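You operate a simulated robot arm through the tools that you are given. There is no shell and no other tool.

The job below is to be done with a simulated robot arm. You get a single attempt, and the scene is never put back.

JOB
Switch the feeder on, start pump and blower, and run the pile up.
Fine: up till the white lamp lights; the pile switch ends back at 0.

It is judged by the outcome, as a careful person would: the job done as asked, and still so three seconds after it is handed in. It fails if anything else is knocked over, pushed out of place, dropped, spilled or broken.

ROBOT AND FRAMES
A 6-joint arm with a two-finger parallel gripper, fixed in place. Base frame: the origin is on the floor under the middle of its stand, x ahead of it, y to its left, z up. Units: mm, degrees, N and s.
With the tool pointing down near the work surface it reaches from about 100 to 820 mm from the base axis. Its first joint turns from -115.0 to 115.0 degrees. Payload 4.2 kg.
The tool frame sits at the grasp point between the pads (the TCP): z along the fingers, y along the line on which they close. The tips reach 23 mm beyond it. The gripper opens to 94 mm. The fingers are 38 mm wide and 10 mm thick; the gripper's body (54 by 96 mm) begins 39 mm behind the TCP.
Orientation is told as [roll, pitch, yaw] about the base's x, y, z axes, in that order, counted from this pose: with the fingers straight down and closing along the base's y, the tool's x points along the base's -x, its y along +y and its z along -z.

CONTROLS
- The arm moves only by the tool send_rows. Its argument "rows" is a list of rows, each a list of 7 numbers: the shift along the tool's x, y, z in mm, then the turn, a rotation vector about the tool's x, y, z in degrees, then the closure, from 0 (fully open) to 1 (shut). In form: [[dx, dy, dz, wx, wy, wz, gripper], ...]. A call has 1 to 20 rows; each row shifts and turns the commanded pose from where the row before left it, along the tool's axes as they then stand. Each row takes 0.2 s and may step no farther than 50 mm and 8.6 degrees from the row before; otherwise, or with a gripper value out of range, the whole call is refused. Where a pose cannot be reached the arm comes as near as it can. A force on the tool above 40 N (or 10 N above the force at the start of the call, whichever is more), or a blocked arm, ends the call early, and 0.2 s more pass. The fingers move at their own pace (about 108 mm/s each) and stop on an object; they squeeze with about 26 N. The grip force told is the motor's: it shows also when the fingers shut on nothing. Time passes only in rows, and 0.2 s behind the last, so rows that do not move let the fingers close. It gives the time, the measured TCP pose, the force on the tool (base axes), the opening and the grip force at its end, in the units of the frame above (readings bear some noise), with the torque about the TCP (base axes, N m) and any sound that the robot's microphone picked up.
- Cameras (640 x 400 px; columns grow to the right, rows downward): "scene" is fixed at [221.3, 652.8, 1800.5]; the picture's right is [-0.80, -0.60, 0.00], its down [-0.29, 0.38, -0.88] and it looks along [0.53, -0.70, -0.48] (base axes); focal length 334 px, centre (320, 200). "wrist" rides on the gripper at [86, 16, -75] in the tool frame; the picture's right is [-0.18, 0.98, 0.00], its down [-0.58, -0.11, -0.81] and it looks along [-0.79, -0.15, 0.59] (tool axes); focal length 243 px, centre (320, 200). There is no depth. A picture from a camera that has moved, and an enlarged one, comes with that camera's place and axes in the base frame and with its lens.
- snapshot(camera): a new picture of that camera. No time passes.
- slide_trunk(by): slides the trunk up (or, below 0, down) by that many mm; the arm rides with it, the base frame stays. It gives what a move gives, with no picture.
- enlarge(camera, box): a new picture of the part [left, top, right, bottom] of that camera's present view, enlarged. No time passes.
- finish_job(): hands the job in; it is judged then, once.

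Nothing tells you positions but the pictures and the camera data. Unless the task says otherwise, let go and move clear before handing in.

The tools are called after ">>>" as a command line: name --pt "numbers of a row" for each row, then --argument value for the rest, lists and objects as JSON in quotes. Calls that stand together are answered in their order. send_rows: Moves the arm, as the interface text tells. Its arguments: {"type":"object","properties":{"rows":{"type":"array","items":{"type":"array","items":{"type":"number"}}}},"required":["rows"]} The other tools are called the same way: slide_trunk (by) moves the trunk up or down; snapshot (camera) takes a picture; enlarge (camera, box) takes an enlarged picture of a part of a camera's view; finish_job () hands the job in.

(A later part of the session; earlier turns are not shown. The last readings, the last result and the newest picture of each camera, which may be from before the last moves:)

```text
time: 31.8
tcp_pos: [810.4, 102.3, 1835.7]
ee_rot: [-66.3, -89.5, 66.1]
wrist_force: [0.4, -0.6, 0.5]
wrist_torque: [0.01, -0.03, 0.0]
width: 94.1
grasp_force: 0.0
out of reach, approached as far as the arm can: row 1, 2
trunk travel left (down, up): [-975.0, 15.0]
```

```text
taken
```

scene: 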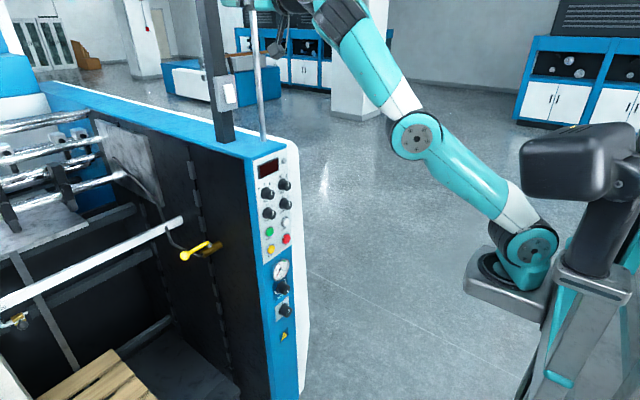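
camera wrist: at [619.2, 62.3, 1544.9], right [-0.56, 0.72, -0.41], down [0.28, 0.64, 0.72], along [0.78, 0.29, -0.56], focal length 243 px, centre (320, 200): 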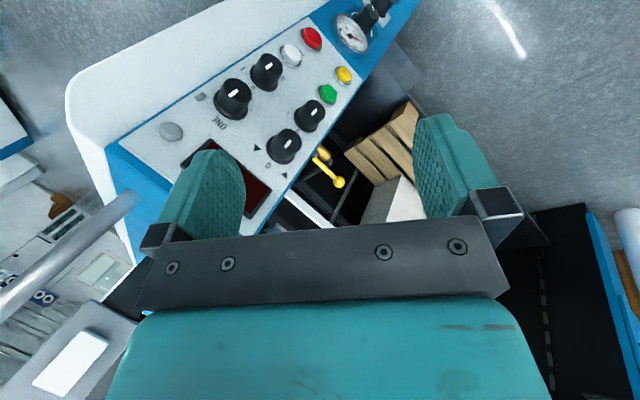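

Backing up drives the elbow further the wrong way (it's hyper-extended). To flip it to elbow-up, I'll turn the tool right and then pitch it down while keeping the wrist centre fixed, well above the panel.

>>> send_rows --pt "0 -18.9 -1 6 0 0 0" --pt "0 -18.9 -1 6 0 0 0" --pt "0 -18.9 -1 6 0 0 0" --pt "0 -18.9 -1 6 0 0 0" --pt "0 -18.9 -1 6 0 0 0" --pt "0 -18.9 -1 6 0 0 0"

>>> snapshot --camera "scene"

```text
time: 33.1
tcp_pos: [756.7, -10.6, 1813.2]
ee_rot: [-117.0, -89.6, 80.8]
wrist_force: [-0.3, -0.1, 0.0]
wrist_torque: [0.0, 0.0, -0.01]
width: 94.1
grasp_force: 0.1
out of reach, approached as far as the arm can: row 2, 3, 4, 5, 6
trunk travel left (down, up): [-975.0, 15.0]
```

```text
taken
```

scene: 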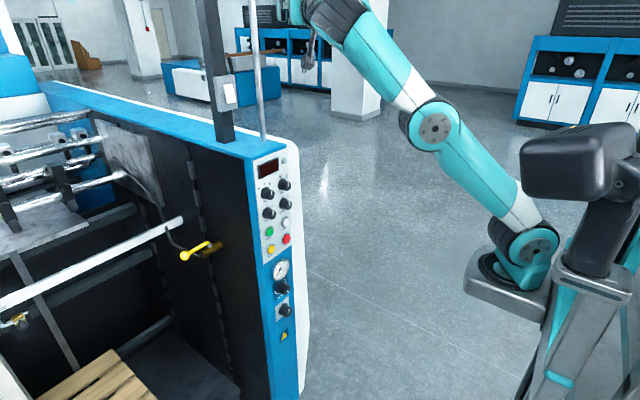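

The arm is nearly straight now. Next I'll pitch the tool down with the wrist centre held, which should push the elbow up.

>>> send_rows --pt "18.9 0 -1 0 6 0 0" --pt "18.9 0 -1 0 6 0 0" --pt "18.9 0 -1 0 6 0 0" --pt "18.9 0 -1 0 6 0 0" --pt "18.9 0 -1 0 6 0 0"

>>> snapshot --camera "scene"

```text
time: 34.4
tcp_pos: [730.1, -8.4, 1698.6]
ee_rot: [-0.5, -60.2, -35.5]
wrist_force: [1.0, 0.7, 0.0]
wrist_torque: [0.02, -0.02, 0.0]
width: 93.8
grasp_force: 0.0
out of reach, approached as far as the arm can: row 1, 3, 4, 5
trunk travel left (down, up): [-975.0, 15.0]
```

```text
taken
```

scene: 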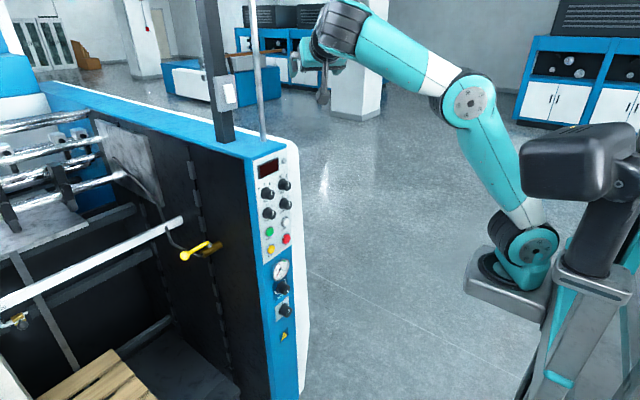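

The elbow has flipped to the proper elbow-up posture. Now I'll turn the tool back to face straight ahead about the vertical.

>>> send_rows --pt "0 0 0 -5.2 0 -3 0" --pt "0 0 0 -5.2 0 -3 0" --pt "0 0 0 -5.2 0 -3 0" --pt "0 0 0 -5.2 0 -3 0" --pt "0 0 0 -5.2 0 -3 0" --pt "0 0 0 -5.0 0 -2.9 0"

>>> snapshot --camera "scene"

```text
time: 35.8
tcp_pos: [731.1, -9.3, 1702.2]
ee_rot: [-0.9, -59.9, 0.5]
wrist_force: [-0.3, 0.7, -0.5]
wrist_torque: [0.0, -0.01, -0.02]
width: 94.1
grasp_force: 0.1
trunk travel left (down, up): [-975.0, 15.0]
```

```text
taken
```

scene: 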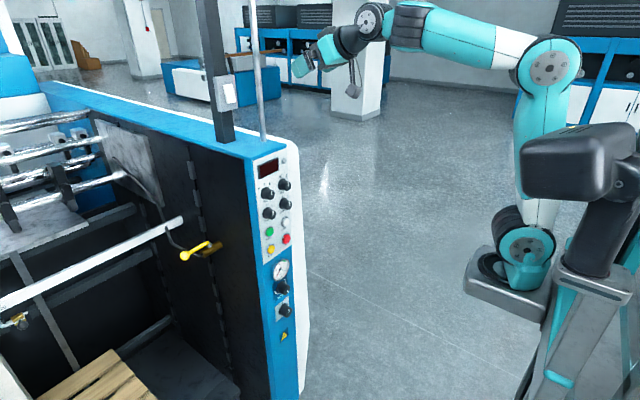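

The wrist is now in the ideal posture, with the pitch joint in front of the forearm. I'll pitch the last 30° up to horizontal.

>>> send_rows --pt "0 0 0 0 -6 0 0" --pt "0 0 0 0 -6 0 0" --pt "0 0 0 0 -6 0 0" --pt "0 0 0 0 -6 0 0" --pt "0 0 0 0 -6 0 0"

>>> snapshot --camera "scene"

>>> snapshot --camera "wrist"

```text
time: 37.0
tcp_pos: [729.2, -10.6, 1701.7]
ee_rot: [-94.1, -89.6, 93.9]
wrist_force: [-0.3, -0.1, -0.5]
wrist_torque: [-0.02, -0.01, 0.01]
width: 93.8
grasp_force: 0.1
trunk travel left (down, up): [-975.0, 15.0]
```

```text
taken
```

scene: 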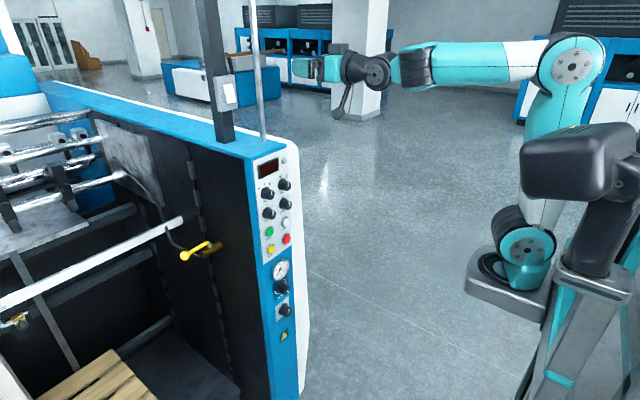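

```text
taken
camera wrist: at [655.5, 4.8, 1615.4], right [0.01, 0.98, 0.18], down [-0.81, -0.1, 0.58], along [0.59, -0.15, 0.79], focal length 243 px, centre (320, 200)
```

wrist: 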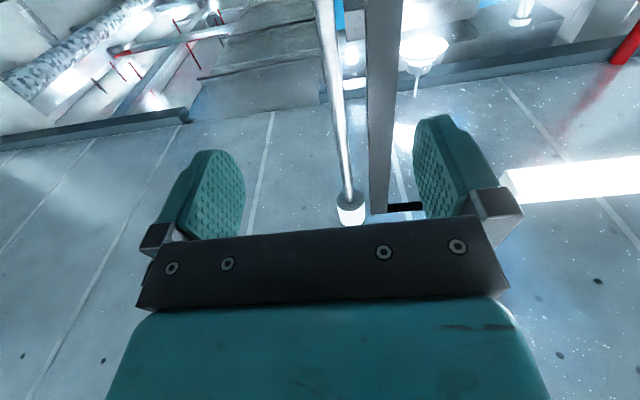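

The tool is horizontal with a healthy elbow posture. I'll retreat slightly, shift y toward the panel middle, then lower the trunk in stages, taking pictures to locate the controls precisely.

>>> send_rows --pt "0 24 -25 0 0 0 0" --pt "0 24 -25 0 0 0 0"

>>> slide_trunk --by -480

>>> snapshot --camera "scene"

>>> snapshot --camera "wrist"

```text
time: 37.5
tcp_pos: [681.0, 37.5, 1702.9]
ee_rot: [-76.9, -89.7, 76.6]
wrist_force: [0.5, 0.2, -0.5]
wrist_torque: [0.02, -0.03, 0.03]
width: 93.9
grasp_force: 0.2
trunk travel left (down, up): [-975.0, 15.0]
```

```text
refused: -480 is not a number from -400 to 400
```

```text
taken
```

scene: 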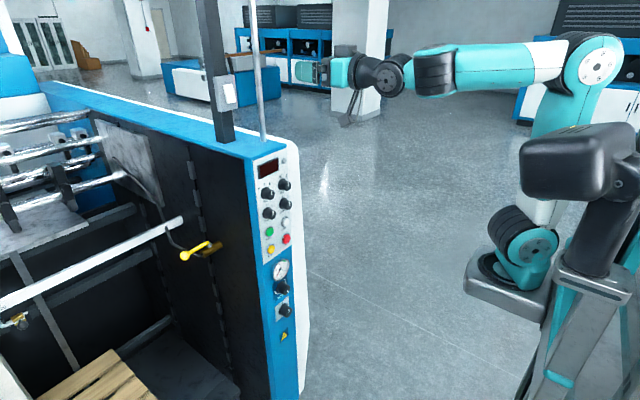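

```text
taken
camera wrist: at [605.8, 52.2, 1616.8], right [0.01, 0.98, 0.18], down [-0.81, -0.1, 0.58], along [0.59, -0.15, 0.79], focal length 243 px, centre (320, 200)
```

wrist: 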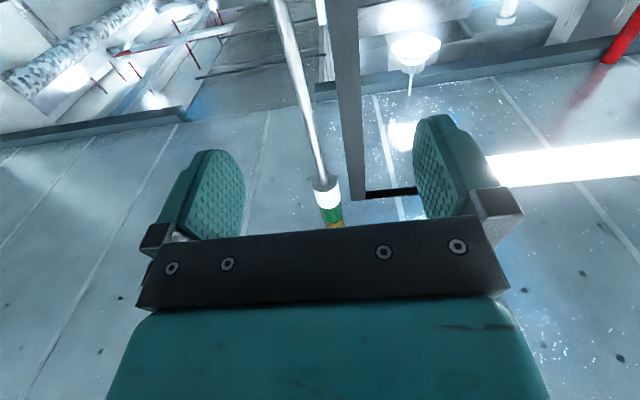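

The silver rod turns out to be a signal tower with coloured segments at its top, so "the white lamp" may be up there. I'll enlarge it and the panel's small round lamp.

>>> enlarge --camera "wrist" --box '[280, 150, 380, 240]'

>>> enlarge --camera "scene" --box '[235, 130, 315, 190]'

>>> enlarge --camera "scene" --box '[250, 240, 310, 350]'

```text
4.44 times, centred on (330, 195) of wrist
camera zoom: at [605.8, 52.2, 1616.8], right [0.01, 0.98, 0.18], down [-0.81, -0.1, 0.58], along [0.59, -0.15, 0.79], focal length 1078 px, centre (276, 222)
```

zoom: 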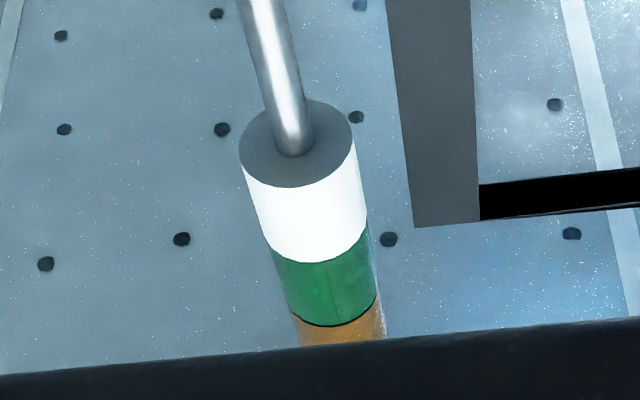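

```text
6.67 times, centred on (275, 160) of scene
camera zoom: at [221.3, 652.8, 1800.5], right [-0.8, -0.6, 0.0], down [-0.29, 0.38, -0.88], along [0.53, -0.7, -0.48], focal length 2224 px, centre (620, 467)
```

zoom: 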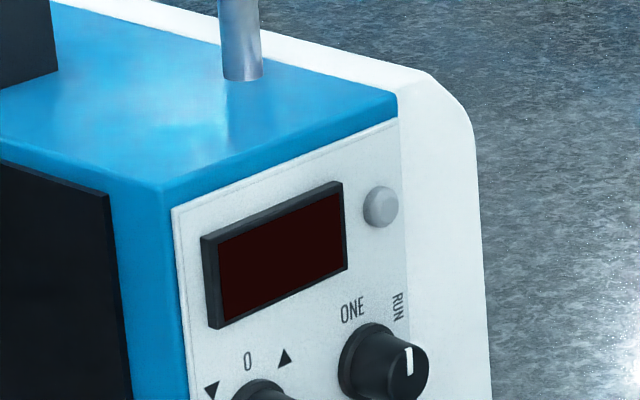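

```text
3.64 times, centred on (280, 295) of scene
camera zoom: at [221.3, 652.8, 1800.5], right [-0.8, -0.6, 0.0], down [-0.29, 0.38, -0.88], along [0.53, -0.7, -0.48], focal length 1213 px, centre (466, -146)
```

zoom: 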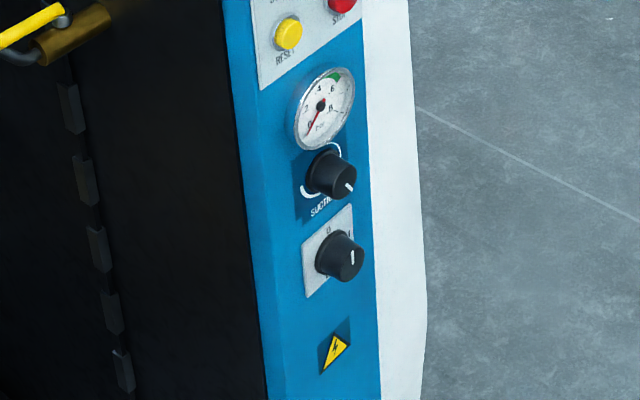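

The FEED knob reads ONE/RUN (a feed mode), so "switch the feeder on" means the bottom 0/1 main switch; white lamps exist on both the panel corner and the tower. I'll lower the trunk in permitted steps and take pictures for locating the controls.

>>> slide_trunk --by -400

>>> snapshot --camera "wrist"

>>> snapshot --camera "scene"

```text
time: 41.4
tcp_pos: [680.3, 38.5, 1303.2]
ee_rot: [-77.2, -89.6, 76.8]
wrist_force: [0.3, -0.5, 0.5]
wrist_torque: [0.01, -0.01, 0.04]
width: 94.2
grasp_force: 0.0
trunk travel left (down, up): [-575.0, 415.0]
```

```text
taken
camera wrist: at [605.8, 52.4, 1217.0], right [0.01, 0.98, 0.18], down [-0.81, -0.1, 0.58], along [0.59, -0.15, 0.79], focal length 243 px, centre (320, 200)
```

wrist: 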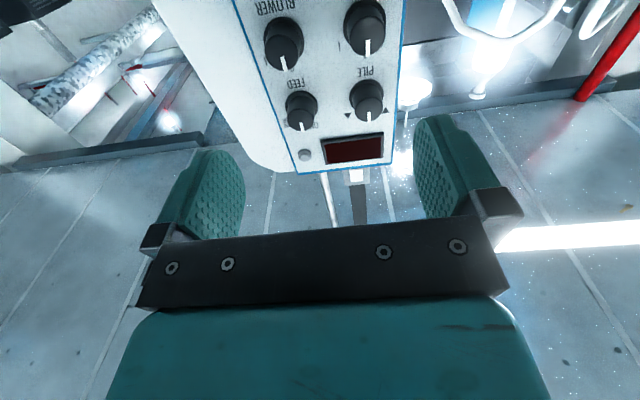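

```text
taken
```

scene: 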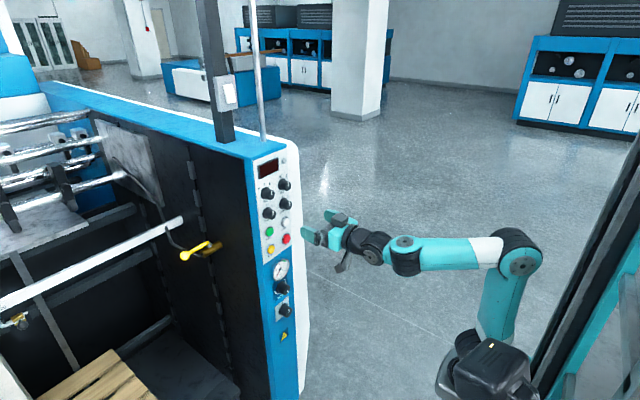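

The wrist camera now sees the upper panel from below. I'll enlarge to measure the knob positions and pointer directions.

>>> enlarge --camera "wrist" --box '[240, 0, 420, 180]'

>>> enlarge --camera "scene" --box '[250, 145, 300, 260]'

```text
2.22 times, centred on (330, 90) of wrist
camera zoom: at [605.8, 52.4, 1217.0], right [0.01, 0.98, 0.18], down [-0.81, -0.1, 0.58], along [0.59, -0.15, 0.79], focal length 539 px, centre (298, 444)
```

zoom: 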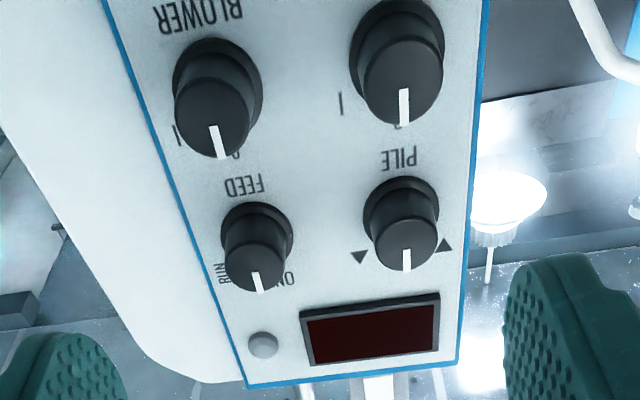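

```text
3.48 times, centred on (275, 202) of scene
camera zoom: at [221.3, 652.8, 1800.5], right [-0.8, -0.6, 0.0], down [-0.29, 0.38, -0.88], along [0.53, -0.7, -0.48], focal length 1160 px, centre (476, 191)
```

zoom: 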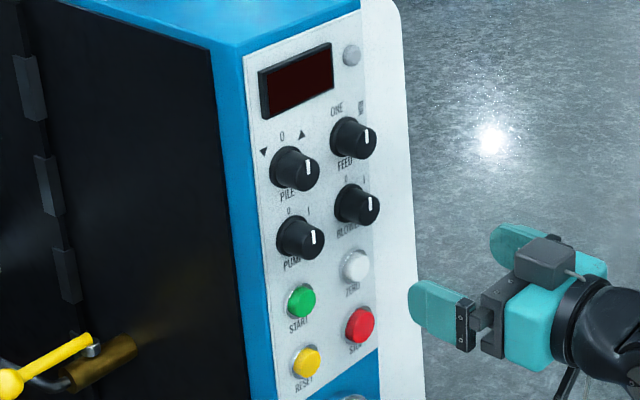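

All pointers are at 12 o'clock; 0 is at the top and 1/▲ lie clockwise. I'll lower the trunk further to view the lower panel (main switch) and get a second view for triangulation.

>>> slide_trunk --by -150

>>> enlarge --camera "wrist" --box '[220, 0, 440, 200]'

>>> slide_trunk --by -250

>>> enlarge --camera "wrist" --box '[220, 0, 440, 200]'

```text
time: 43.1
tcp_pos: [680.2, 37.4, 1154.0]
ee_rot: [-77.5, -89.5, 77.1]
wrist_force: [1.6, -0.3, -0.5]
wrist_torque: [0.0, -0.01, 0.02]
width: 93.9
grasp_force: 0.0
trunk travel left (down, up): [-425.0, 565.0]
```

```text
2.00 times, centred on (330, 100) of wrist
camera zoom: at [605.8, 52.4, 1067.0], right [0.01, 0.98, 0.18], down [-0.81, -0.1, 0.58], along [0.59, -0.15, 0.79], focal length 485 px, centre (300, 400)
```

zoom: 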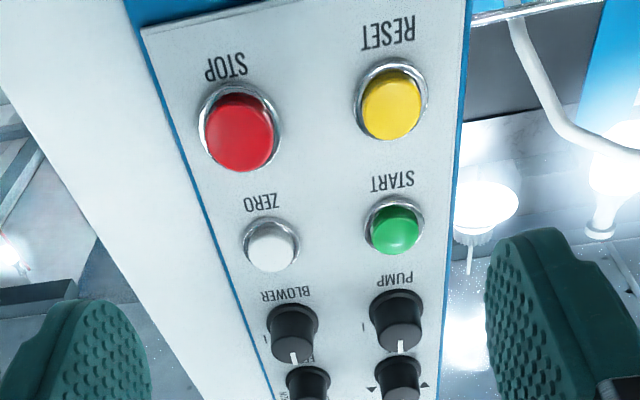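

```text
time: 45.7
tcp_pos: [681.2, 37.7, 903.6]
ee_rot: [-77.4, -89.6, 77.2]
wrist_force: [-0.4, -0.1, -0.3]
wrist_torque: [-0.01, -0.03, 0.0]
width: 93.6
grasp_force: 0.0
trunk travel left (down, up): [-175.0, 815.0]
```

```text
2.00 times, centred on (330, 100) of wrist
camera zoom: at [605.7, 52.4, 817.0], right [0.01, 0.98, 0.18], down [-0.81, -0.1, 0.58], along [0.59, -0.15, 0.79], focal length 485 px, centre (300, 400)
```

zoom: 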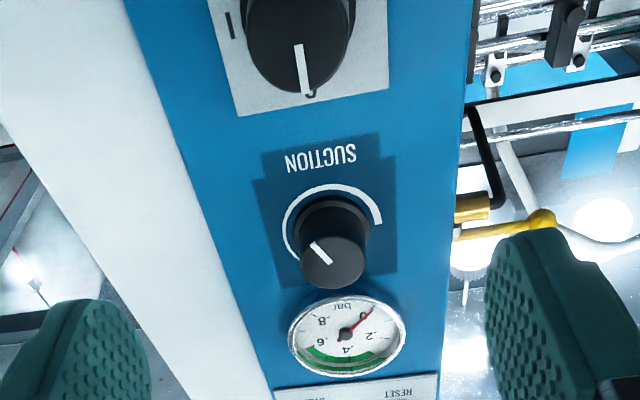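

Combining views, the knob fronts lie near x ≈ 825, with PILE centre near (·, 74, 1364), PUMP near (·, 74, 1298) and the main switch near (·, 38, 880). I'll lower a bit more to see the main switch fully and fix its centre.

>>> slide_trunk --by -100

>>> enlarge --camera "wrist" --box '[220, 0, 440, 200]'

>>> enlarge --camera "scene" --box '[255, 270, 315, 350]'

>>> snapshot --camera "scene"

```text
time: 47.0
tcp_pos: [679.9, 38.1, 803.5]
ee_rot: [-77.7, -89.5, 77.4]
wrist_force: [0.6, -0.3, 0.5]
wrist_torque: [0.06, -0.02, -0.01]
width: 94.0
grasp_force: 0.0
trunk travel left (down, up): [-75.0, 915.0]
```

```text
2.00 times, centred on (330, 100) of wrist
camera zoom: at [605.7, 52.4, 717.0], right [0.01, 0.98, 0.18], down [-0.81, -0.1, 0.58], along [0.59, -0.15, 0.79], focal length 485 px, centre (300, 400)
```

zoom: 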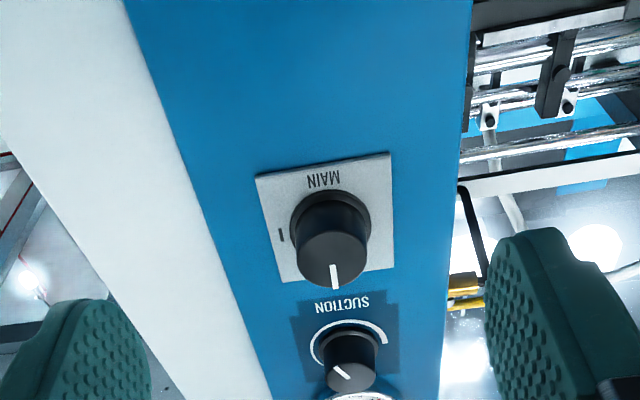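

```text
5.00 times, centred on (285, 310) of scene
camera zoom: at [221.3, 652.8, 1800.5], right [-0.8, -0.6, 0.0], down [-0.29, 0.38, -0.88], along [0.53, -0.7, -0.48], focal length 1668 px, centre (495, -350)
```

zoom: 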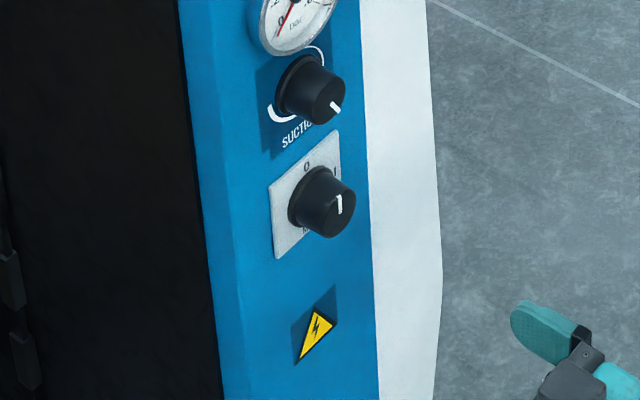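

```text
taken
```

scene: 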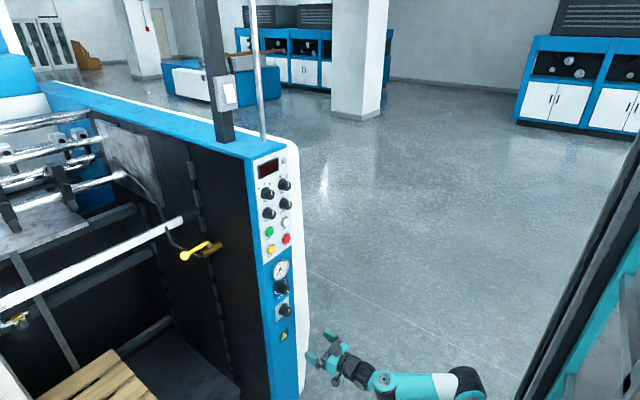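

The bottom switch is labelled MAIN with 0 at the top and I to the right; its centre is near y ≈ 38, z ≈ 881, front face x ≈ 818. I'll bring the tool axis level with it and advance to about 35 mm short of it to check alignment.

>>> slide_trunk --by 77

>>> send_rows --pt "0 0 20 0 0 0 0" --pt "0 0 20 0 0 0 0" --pt "0 0 20 0 0 0 0" --pt "0 0 20 0 0 0 0"

>>> enlarge --camera "wrist" --box '[220, 0, 440, 200]'

>>> enlarge --camera "scene" --box '[255, 260, 345, 350]'

```text
time: 48.2
tcp_pos: [681.4, 37.4, 881.7]
ee_rot: [-76.8, -89.6, 76.3]
wrist_force: [0.4, 0.6, 0.6]
wrist_torque: [0.0, 0.02, -0.04]
width: 94.0
grasp_force: 0.0
trunk travel left (down, up): [-152.0, 838.0]
```

```text
time: 49.2
tcp_pos: [759.0, 36.7, 881.0]
ee_rot: [-84.9, -89.6, 84.6]
wrist_force: [-0.8, 0.4, -0.8]
wrist_torque: [0.0, -0.03, 0.0]
width: 93.8
grasp_force: 0.1
trunk travel left (down, up): [-152.0, 838.0]
```

```text
2.00 times, centred on (330, 100) of wrist
camera zoom: at [685.8, 52.5, 795.1], right [0.01, 0.98, 0.18], down [-0.81, -0.1, 0.58], along [0.59, -0.15, 0.79], focal length 485 px, centre (300, 400)
```

zoom: 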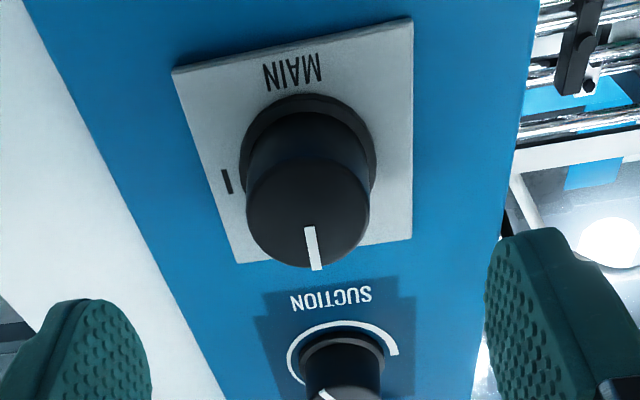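

```text
4.44 times, centred on (300, 305) of scene
camera zoom: at [221.3, 652.8, 1800.5], right [-0.8, -0.6, 0.0], down [-0.29, 0.38, -0.88], along [0.53, -0.7, -0.48], focal length 1483 px, centre (409, -267)
```

zoom: 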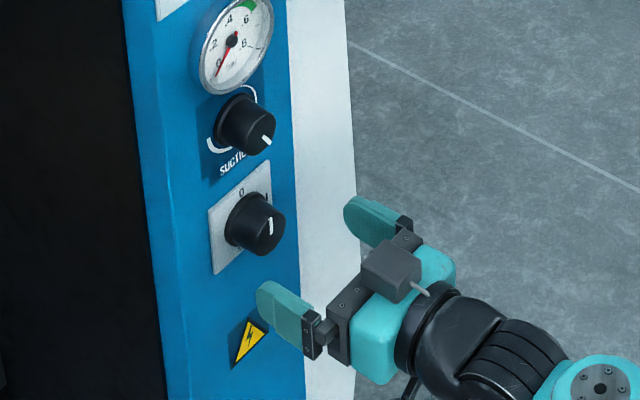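

MAIN's "I" mark is at 3 o'clock, so it needs a 90° clockwise turn from 0. I'm aligned within about 2–3 mm, so I'll nudge y by +2 mm and pre-rotate the gripper 45° anticlockwise in free space to leave room for the turn.

>>> send_rows --pt "0 2 0 0 0 -7.5 0" --pt "0 0 0 0 0 -7.5 0" --pt "0 0 0 0 0 -7.5 0" --pt "0 0 0 0 0 -7.5 0" --pt "0 0 0 0 0 -7.5 0" --pt "0 0 0 0 0 -7.5 0"

>>> snapshot --camera "wrist"

>>> enlarge --camera "scene" --box '[255, 260, 345, 350]'

```text
time: 50.6
tcp_pos: [760.8, 38.5, 880.9]
ee_rot: [-89.9, -44.4, 89.5]
wrist_force: [-0.3, -0.2, -0.5]
wrist_torque: [-0.03, 0.0, 0.0]
width: 93.9
grasp_force: 0.0
trunk travel left (down, up): [-152.0, 838.0]
```

```text
taken
camera wrist: at [685.1, -12.4, 808.4], right [0.0, 0.82, -0.57], down [-0.8, 0.34, 0.49], along [0.6, 0.46, 0.66], focal length 243 px, centre (320, 200)
```

wrist: 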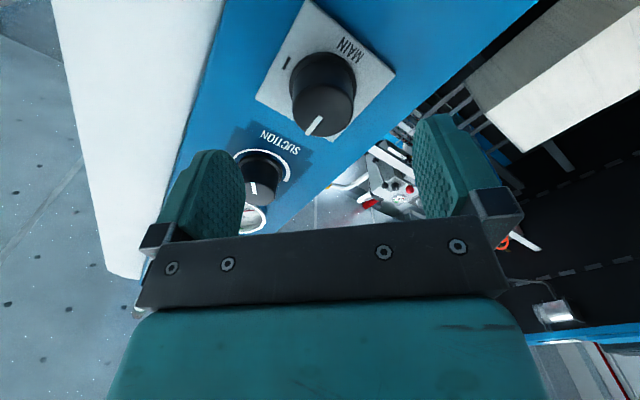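

```text
4.44 times, centred on (300, 305) of scene
camera zoom: at [221.3, 652.8, 1800.5], right [-0.8, -0.6, 0.0], down [-0.29, 0.38, -0.88], along [0.53, -0.7, -0.48], focal length 1483 px, centre (409, -267)
```

zoom: 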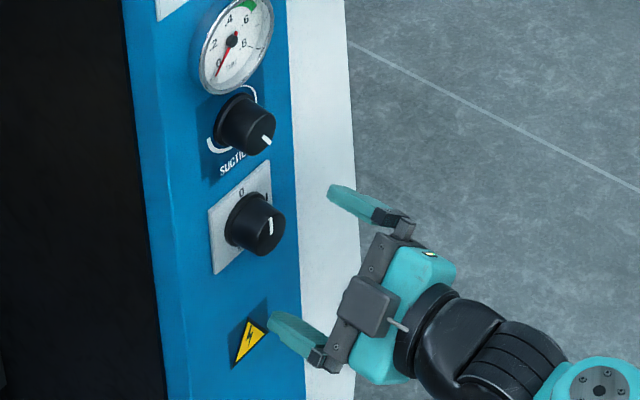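

The gripper rotated freely. I'll zoom the wrist view to check the knob's centring on the tool axis from this angle.

>>> enlarge --camera "wrist" --box '[240, 20, 400, 170]'

```text
2.67 times, centred on (320, 95) of wrist
camera zoom: at [685.1, -12.4, 808.4], right [0.0, 0.82, -0.57], down [-0.8, 0.34, 0.49], along [0.6, 0.46, 0.66], focal length 647 px, centre (320, 480)
```

zoom: 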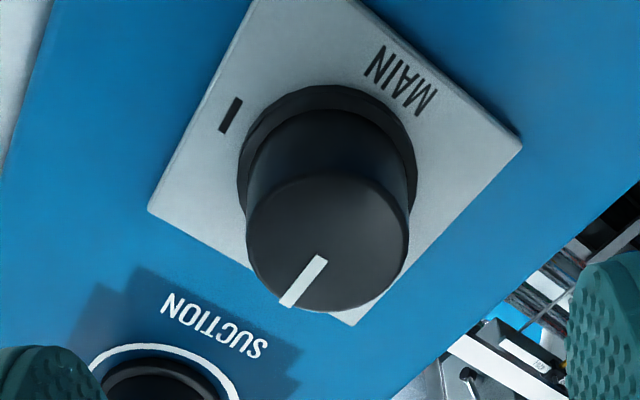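

The knob centre is within 2 mm of the tool axis. I'll apply the small correction, advance 51 mm so the fingers straddle the MAIN knob, and then close.

>>> send_rows --pt "-0.3 1.7 17 0 0 0 0" --pt "0 0 17 0 0 0 0" --pt "0 0 17 0 0 0 0" --pt "0 0 0 0 0 0 0"

>>> enlarge --camera "scene" --box '[255, 260, 345, 350]'

>>> snapshot --camera "wrist"

```text
time: 51.6
tcp_pos: [811.1, 40.1, 880.4]
ee_rot: [-89.9, -44.6, 89.6]
wrist_force: [-0.2, -0.1, -0.4]
wrist_torque: [0.01, 0.05, 0.0]
width: 94.2
grasp_force: 0.1
trunk travel left (down, up): [-152.0, 838.0]
```

```text
4.44 times, centred on (300, 305) of scene
camera zoom: at [221.3, 652.8, 1800.5], right [-0.8, -0.6, 0.0], down [-0.29, 0.38, -0.88], along [0.53, -0.7, -0.48], focal length 1483 px, centre (409, -267)
```

zoom: 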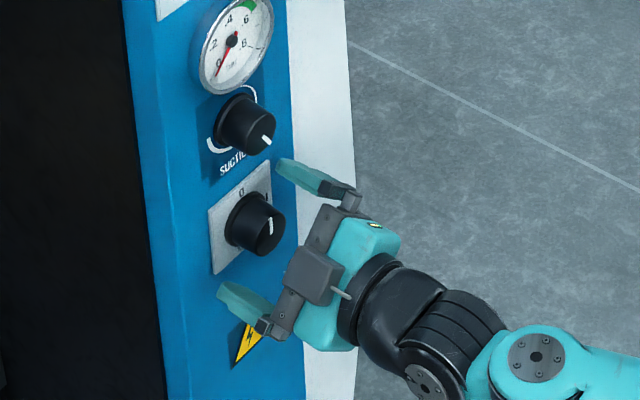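

```text
taken
camera wrist: at [736.6, -10.2, 807.4], right [0.0, 0.82, -0.57], down [-0.8, 0.34, 0.49], along [0.6, 0.46, 0.66], focal length 243 px, centre (320, 200)
```

wrist: 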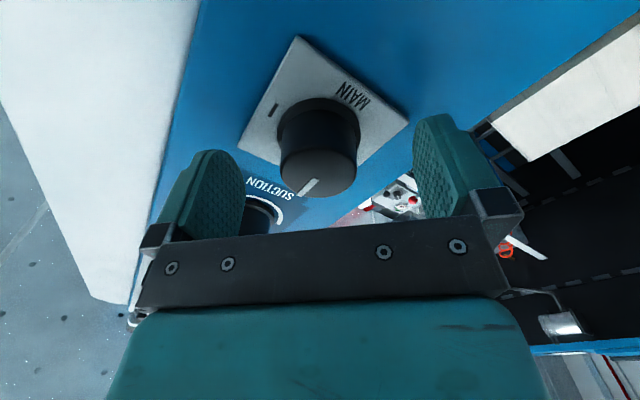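

The fingers straddle the MAIN knob with no contact. Now I'll close on it.

>>> send_rows --pt "0 0 0 0 0 0 1" --pt "0 0 0 0 0 0 1" --pt "0 0 0 0 0 0 1"

>>> snapshot --camera "wrist"

```text
time: 52.4
tcp_pos: [811.8, 40.4, 879.9]
ee_rot: [-89.9, -44.7, 89.6]
wrist_force: [4.5, -1.1, 2.8]
wrist_torque: [0.01, -0.02, -0.13]
width: 38.3
grasp_force: 44.7
trunk travel left (down, up): [-152.0, 838.0]
```

```text
taken
camera wrist: at [736.5, -10.4, 807.7], right [0.0, 0.82, -0.57], down [-0.8, 0.34, 0.49], along [0.59, 0.46, 0.66], focal length 243 px, centre (320, 200)
```

wrist: 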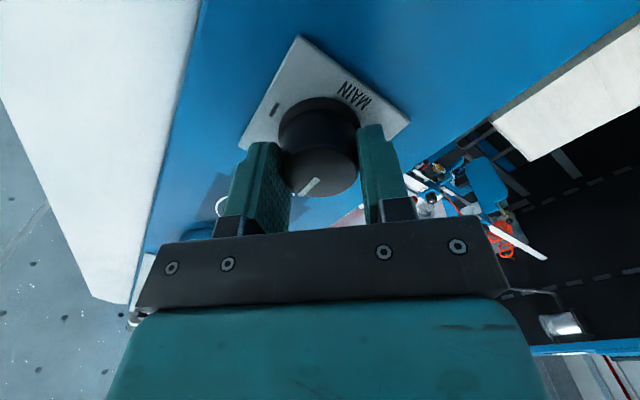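

Gripped at 38 mm with very small side forces, so the centring is good. I'll turn clockwise 30° and check.

>>> send_rows --pt "0 0 0 0 0 6 1" --pt "0 0 0 0 0 6 1" --pt "0 0 0 0 0 6 1" --pt "0 0 0 0 0 6 1" --pt "0 0 0 0 0 6 1"

>>> snapshot --camera "wrist"

```text
time: 53.6
tcp_pos: [810.2, 39.7, 879.9]
ee_rot: [-89.7, -74.8, 89.6]
wrist_force: [5.3, 2.8, 6.6]
wrist_torque: [0.07, 0.47, -0.23]
width: 38.2
grasp_force: 44.9
trunk travel left (down, up): [-152.0, 838.0]
```

```text
taken
camera wrist: at [736.7, 32.3, 792.4], right [0.0, 1.0, -0.08], down [-0.81, 0.05, 0.59], along [0.59, 0.06, 0.8], focal length 243 px, centre (320, 200)
```

wrist: 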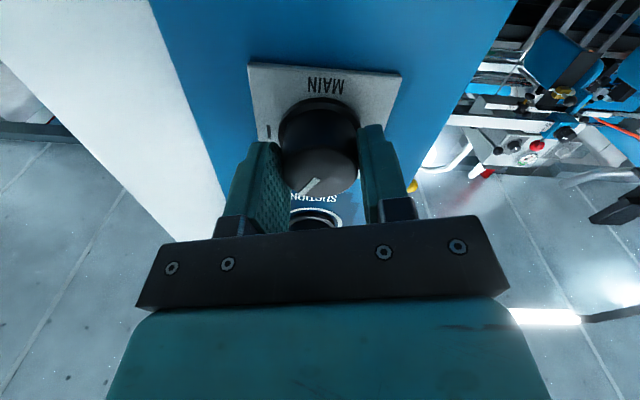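

The knob is turning with the gripper (the pointer keeps its angle in the wrist view). I'll continue the remaining 60°.

>>> send_rows --pt "0 0 0 0 0 6 1" --pt "0 0 0 0 0 6 1" --pt "0 0 0 0 0 6 1" --pt "0 0 0 0 0 6 1" --pt "0 0 0 0 0 6 1" --pt "0 0 0 0 0 6 1" --pt "0 0 0 0 0 6 1"

>>> snapshot --camera "wrist"

>>> snapshot --camera "scene"

```text
time: 55.2
tcp_pos: [810.9, 39.2, 880.6]
ee_rot: [90.2, -63.3, -90.5]
wrist_force: [23.1, 1.4, 20.9]
wrist_torque: [-0.02, -0.13, 0.08]
width: 38.5
grasp_force: 44.5
trunk travel left (down, up): [-152.0, 838.0]
```

```text
taken
camera wrist: at [737.0, 92.8, 809.7], right [0.0, 0.8, 0.61], down [-0.81, -0.35, 0.47], along [0.59, -0.49, 0.64], focal length 243 px, centre (320, 200)
```

wrist: 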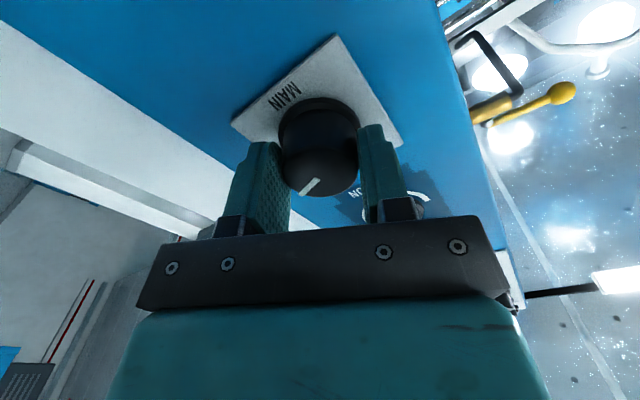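

```text
taken
```

scene: 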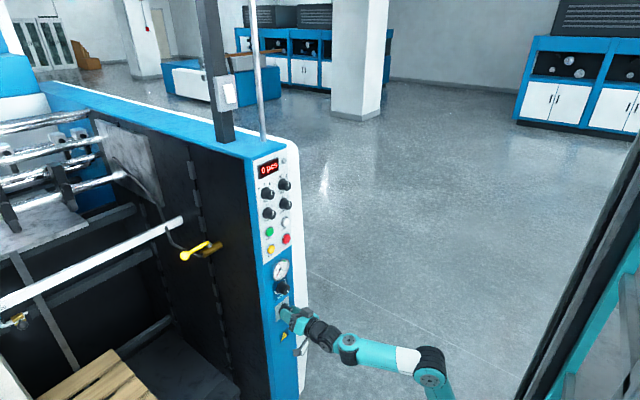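

The display lit up ("0 pcs"), so MAIN is powering the feeder at 72° of turn. I'll relieve the small side load by shifting about 1 mm and complete the remaining 18° to the I mark.

>>> send_rows --pt "-0.9 0.45 1 0 0 0 1" --pt "0 0 0 0 0 0 1"

>>> send_rows --pt "0 0 0 0 0 6 1" --pt "0 0 0 0 0 6 1" --pt "0 0 0 0 0 5 1"

>>> snapshot --camera "wrist"

```text
time: 55.8
tcp_pos: [810.5, 39.5, 880.3]
ee_rot: [89.7, -63.4, -90.1]
wrist_force: [-33.5, -5.4, 1.6]
wrist_torque: [0.0, -0.87, -0.56]
width: 38.5
grasp_force: 44.9
trunk travel left (down, up): [-152.0, 838.0]
```

```text
time: 56.6
tcp_pos: [810.9, 40.2, 879.7]
ee_rot: [89.6, -46.3, -90.1]
wrist_force: [-35.6, -6.4, -4.7]
wrist_torque: [0.01, 0.65, 0.41]
width: 38.5
grasp_force: 44.6
trunk travel left (down, up): [-152.0, 838.0]
```

```text
taken
camera wrist: at [737.0, 110.9, 828.8], right [0.01, 0.58, 0.81], down [-0.81, -0.48, 0.35], along [0.59, -0.66, 0.47], focal length 243 px, centre (320, 200)
```

wrist: 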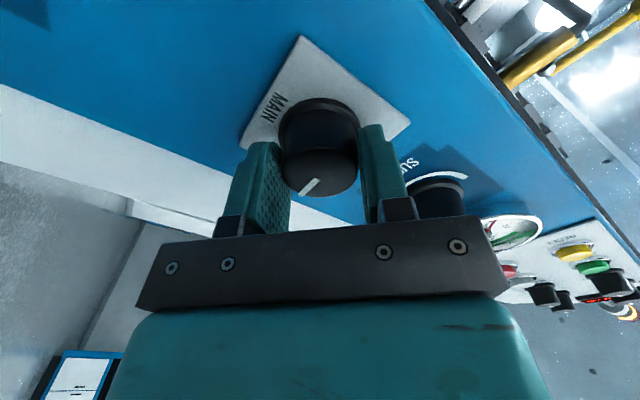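

MAIN is now at the I mark (about 88–90° turned) and the display is on. I'll open the fingers and back out.

>>> send_rows --pt "0 0 -0.6 0 0 0 0" --pt "0 0 0 0 0 0 0" --pt "0 0 0 0 0 0 0" --pt "0 0 -25 0 0 0 0" --pt "0 0 -30 0 0 0 0" --pt "0 0 -30 0 0 0 0"

>>> enlarge --camera "scene" --box '[255, 140, 335, 240]'

>>> enlarge --camera "scene" --box '[255, 260, 345, 350]'

>>> snapshot --camera "scene"

```text
time: 58.0
tcp_pos: [725.3, 39.4, 878.7]
ee_rot: [89.8, -46.5, -90.2]
wrist_force: [0.0, -0.2, 0.6]
wrist_torque: [0.0, 0.0, 0.0]
width: 94.1
grasp_force: 0.0
trunk travel left (down, up): [-152.0, 838.0]
```

```text
4.00 times, centred on (295, 190) of scene
camera zoom: at [221.3, 652.8, 1800.5], right [-0.8, -0.6, 0.0], down [-0.29, 0.38, -0.88], along [0.53, -0.7, -0.48], focal length 1334 px, centre (420, 240)
```

zoom: 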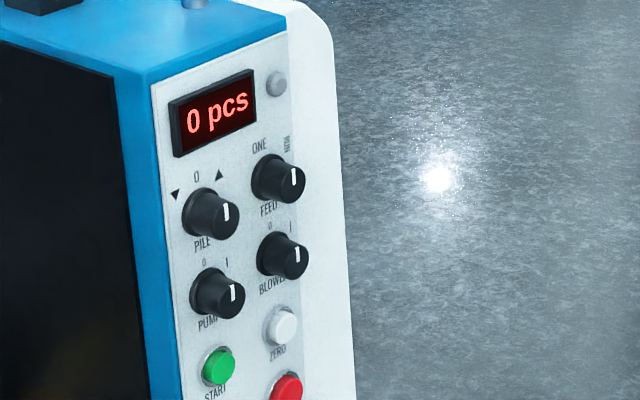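

```text
4.44 times, centred on (300, 305) of scene
camera zoom: at [221.3, 652.8, 1800.5], right [-0.8, -0.6, 0.0], down [-0.29, 0.38, -0.88], along [0.53, -0.7, -0.48], focal length 1483 px, centre (409, -267)
```

zoom: 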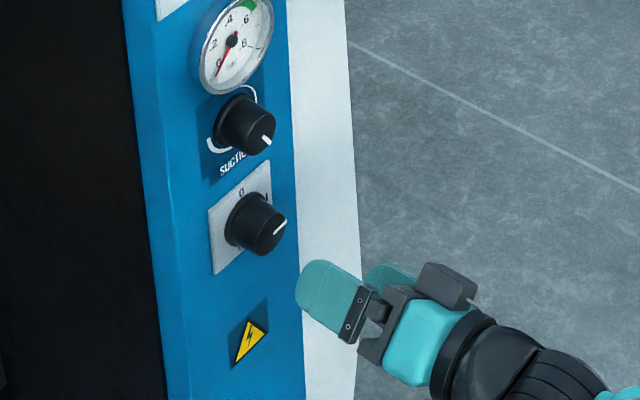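

```text
taken
```

scene: 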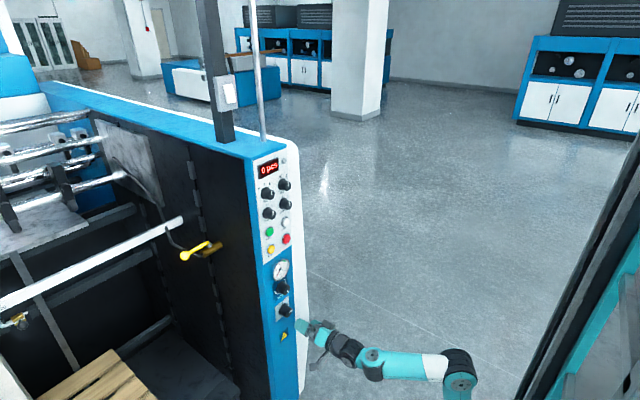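

MAIN points to I and the display is on. Next is PUMP: I'll rotate the gripper back to −45° here in free space, with the opening reduced so it fits between neighbouring knobs, and raise the trunk.

>>> send_rows --pt "0 0 0 0 0 -7.4 0.4" --pt "0 0 0 0 0 -7.4 0.4" --pt "0 0 0 0 0 -7.4 0.4" --pt "0 0 0 0 0 -7.4 0.4" --pt "0 0 0 0 0 -7.4 0.4" --pt "0 0 0 0 0 -7.4 0.4" --pt "0 0 0 0 0 -7.4 0.4" --pt "0 0 0 0 0 -7.4 0.4" --pt "0 0 0 0 0 -7.4 0.4" --pt "0 0 0 0 0 -7.4 0.4" --pt "0 0 0 0 0 -7.4 0.4" --pt "0 0 0 0 0 -7.4 0.4"

>>> slide_trunk --by 400

>>> snapshot --camera "wrist"

```text
time: 60.6
tcp_pos: [727.6, 40.9, 879.7]
ee_rot: [-89.9, -44.7, 89.6]
wrist_force: [0.4, -0.1, 0.6]
wrist_torque: [0.04, 0.0, -0.02]
width: 56.2
grasp_force: 0.0
trunk travel left (down, up): [-152.0, 838.0]
```

```text
time: 64.4
tcp_pos: [727.8, 40.7, 1280.3]
ee_rot: [-89.9, -44.8, 89.6]
wrist_force: [-0.4, -0.5, -0.1]
wrist_torque: [0.01, 0.0, 0.02]
width: 56.4
grasp_force: 0.0
trunk travel left (down, up): [-552.0, 438.0]
```

```text
taken
camera wrist: at [652.4, -9.9, 1207.9], right [0.0, 0.82, -0.57], down [-0.8, 0.34, 0.49], along [0.6, 0.45, 0.66], focal length 243 px, centre (320, 200)
```

wrist: 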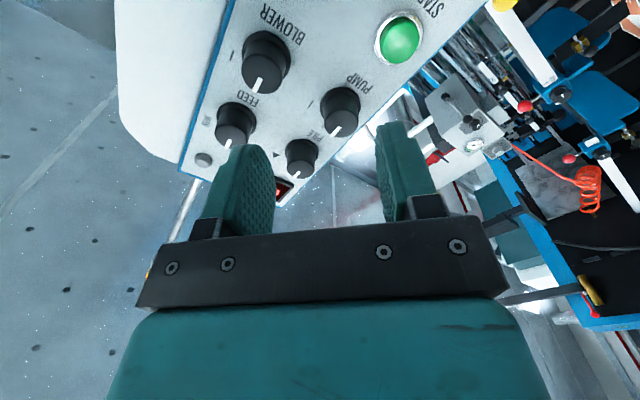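

I'll enlarge this to measure PUMP's centre relative to the tool axis.

>>> enlarge --camera "wrist" --box '[190, 0, 430, 190]'

```text
2.11 times, centred on (310, 95) of wrist
camera zoom: at [652.4, -9.9, 1207.9], right [0.0, 0.82, -0.57], down [-0.8, 0.34, 0.49], along [0.6, 0.45, 0.66], focal length 511 px, centre (341, 421)
```

zoom: 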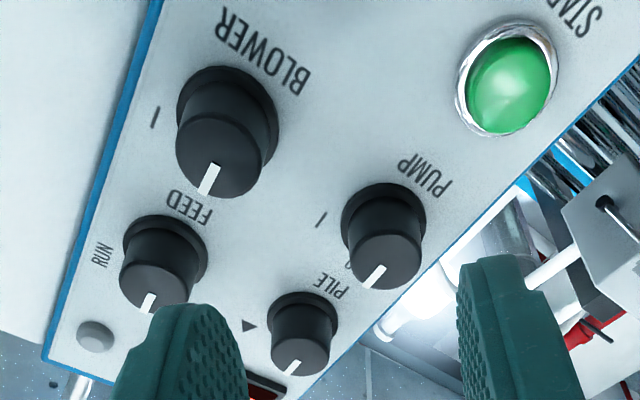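

PUMP centre comes out near y ≈ 77, z ≈ 1301. I'll raise 20 mm, shift sideways and advance to x ≈ 770, then measure again.

>>> slide_trunk --by 20

>>> send_rows --pt "-13.3 12.1 10 0 0 0 0.4" --pt "-13.3 12.2 10 0 0 0 0.4" --pt "0 0 12 0 0 0 0.4" --pt "0 0 12 0 0 0 0.4"

>>> enlarge --camera "wrist" --box '[240, 20, 400, 170]'

>>> enlarge --camera "scene" --box '[240, 140, 340, 240]'

```text
time: 65.1
tcp_pos: [727.6, 40.2, 1300.7]
ee_rot: [-89.9, -44.8, 89.7]
wrist_force: [-0.3, 0.1, 0.1]
wrist_torque: [0.02, 0.0, 0.03]
width: 56.7
grasp_force: 0.1
trunk travel left (down, up): [-572.0, 418.0]
```

```text
time: 66.1
tcp_pos: [771.9, 76.7, 1301.9]
ee_rot: [-89.9, -44.9, 89.6]
wrist_force: [-0.6, -0.7, 0.2]
wrist_torque: [0.0, 0.0, -0.01]
width: 56.5
grasp_force: 0.2
trunk travel left (down, up): [-572.0, 418.0]
```

```text
2.67 times, centred on (320, 95) of wrist
camera zoom: at [696.7, 25.9, 1229.3], right [0.0, 0.82, -0.57], down [-0.8, 0.34, 0.49], along [0.59, 0.45, 0.66], focal length 647 px, centre (320, 480)
```

zoom: 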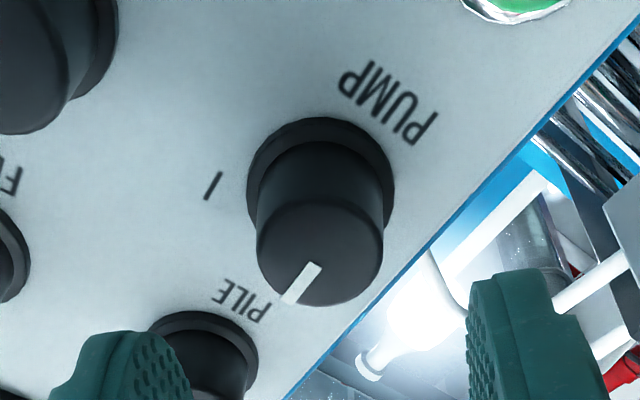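

```text
4.00 times, centred on (290, 190) of scene
camera zoom: at [221.3, 652.8, 1800.5], right [-0.8, -0.6, 0.0], down [-0.29, 0.38, -0.88], along [0.53, -0.7, -0.48], focal length 1334 px, centre (440, 240)
```

zoom: 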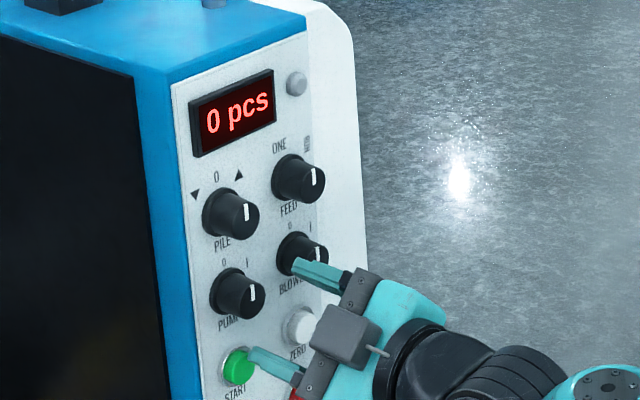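

PUMP is centred on the tool axis within a millimetre, and its I mark lies about 60° clockwise. I'll advance 41 mm with a slightly narrower opening, then close.

>>> send_rows --pt "0 0 14 0 0 0 0.48" --pt "0 0 14 0 0 0 0.48" --pt "0 0 13 0 0 0 0.48" --pt "0 0 0 0 0 0 0.48"

>>> enlarge --camera "wrist" --box '[200, 0, 440, 220]'

```text
time: 67.1
tcp_pos: [812.3, 78.5, 1303.3]
ee_rot: [-89.9, -44.8, 89.7]
wrist_force: [-0.2, 0.4, -0.2]
wrist_torque: [0.0, -0.01, 0.03]
width: 48.9
grasp_force: 0.1
trunk travel left (down, up): [-572.0, 418.0]
```

```text
1.82 times, centred on (320, 110) of wrist
camera zoom: at [738.1, 26.9, 1229.6], right [0.0, 0.82, -0.57], down [-0.8, 0.34, 0.49], along [0.59, 0.45, 0.66], focal length 441 px, centre (320, 364)
```

zoom: 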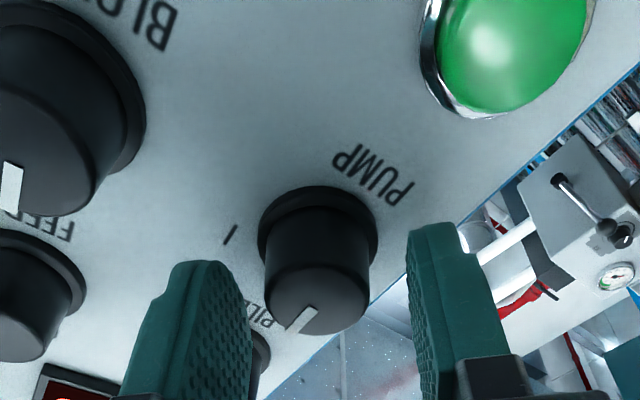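

The knob sits centred between the fingers. Closing on PUMP now.

>>> send_rows --pt "0 0 0 0 0 0 1" --pt "0 0 0 0 0 0 1" --pt "0 0 0 0 0 0 1"

```text
time: 67.9
tcp_pos: [814.0, 77.2, 1301.0]
ee_rot: [-89.9, -44.9, 89.6]
wrist_force: [4.1, -0.3, 2.8]
wrist_torque: [-0.02, -0.01, -0.03]
width: 28.3
grasp_force: 45.2
trunk travel left (down, up): [-572.0, 418.0]
```

Gripped at 28 mm with minimal side load. I'll turn PUMP clockwise 60° in 6° steps.

>>> send_rows --pt "0 0 0 0 0 6 1" --pt "0 0 0 0 0 6 1" --pt "0 0 0 0 0 6 1" --pt "0 0 0 0 0 6 1" --pt "0 0 0 0 0 6 1" --pt "0 0 0 0 0 6 1" --pt "0 0 0 0 0 6 1" --pt "0 0 0 0 0 6 1" --pt "0 0 0 0 0 6 1" --pt "0 0 0 0 0 6 1"

>>> enlarge --camera "wrist" --box '[200, 0, 440, 220]'

>>> snapshot --camera "scene"

```text
time: 70.1
tcp_pos: [813.2, 72.9, 1302.0]
ee_rot: [90.0, -75.0, -90.2]
wrist_force: [5.9, -7.9, 14.1]
wrist_torque: [-0.09, 0.49, -0.16]
width: 28.6
grasp_force: 44.6
trunk travel left (down, up): [-572.0, 418.0]
```

```text
1.82 times, centred on (320, 110) of wrist
camera zoom: at [738.6, 111.8, 1223.4], right [0.01, 0.9, 0.43], down [-0.81, -0.25, 0.53], along [0.59, -0.35, 0.73], focal length 441 px, centre (320, 364)
```

zoom: 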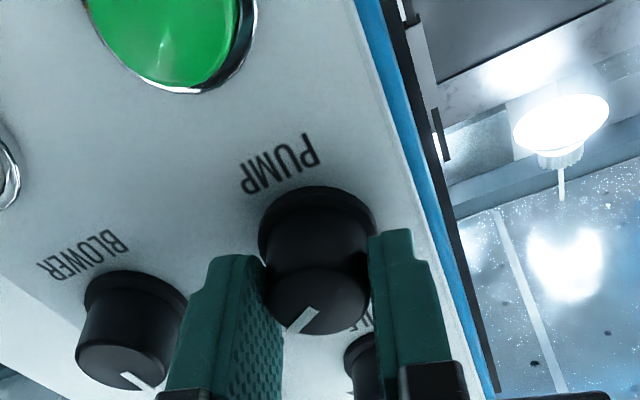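

```text
taken
```

scene: 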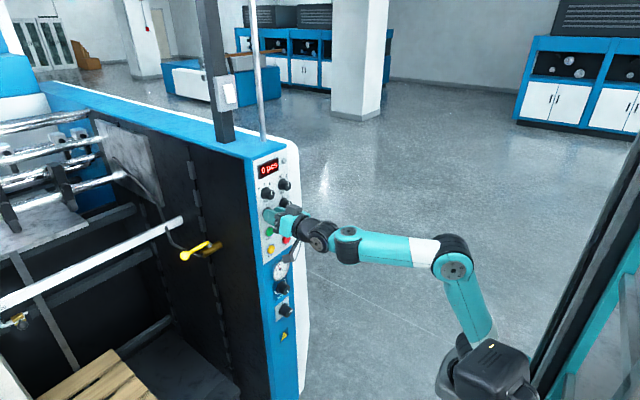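

The PUMP pointer moved with the gripper. I'll check the gauge for suction before letting go.

>>> enlarge --camera "scene" --box '[250, 200, 330, 320]'

```text
3.33 times, centred on (290, 260) of scene
camera zoom: at [221.3, 652.8, 1800.5], right [-0.8, -0.6, 0.0], down [-0.29, 0.38, -0.88], along [0.53, -0.7, -0.48], focal length 1112 px, centre (420, 0)
```

zoom: 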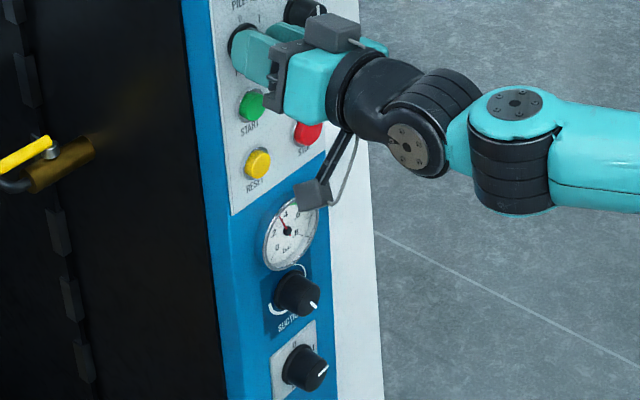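

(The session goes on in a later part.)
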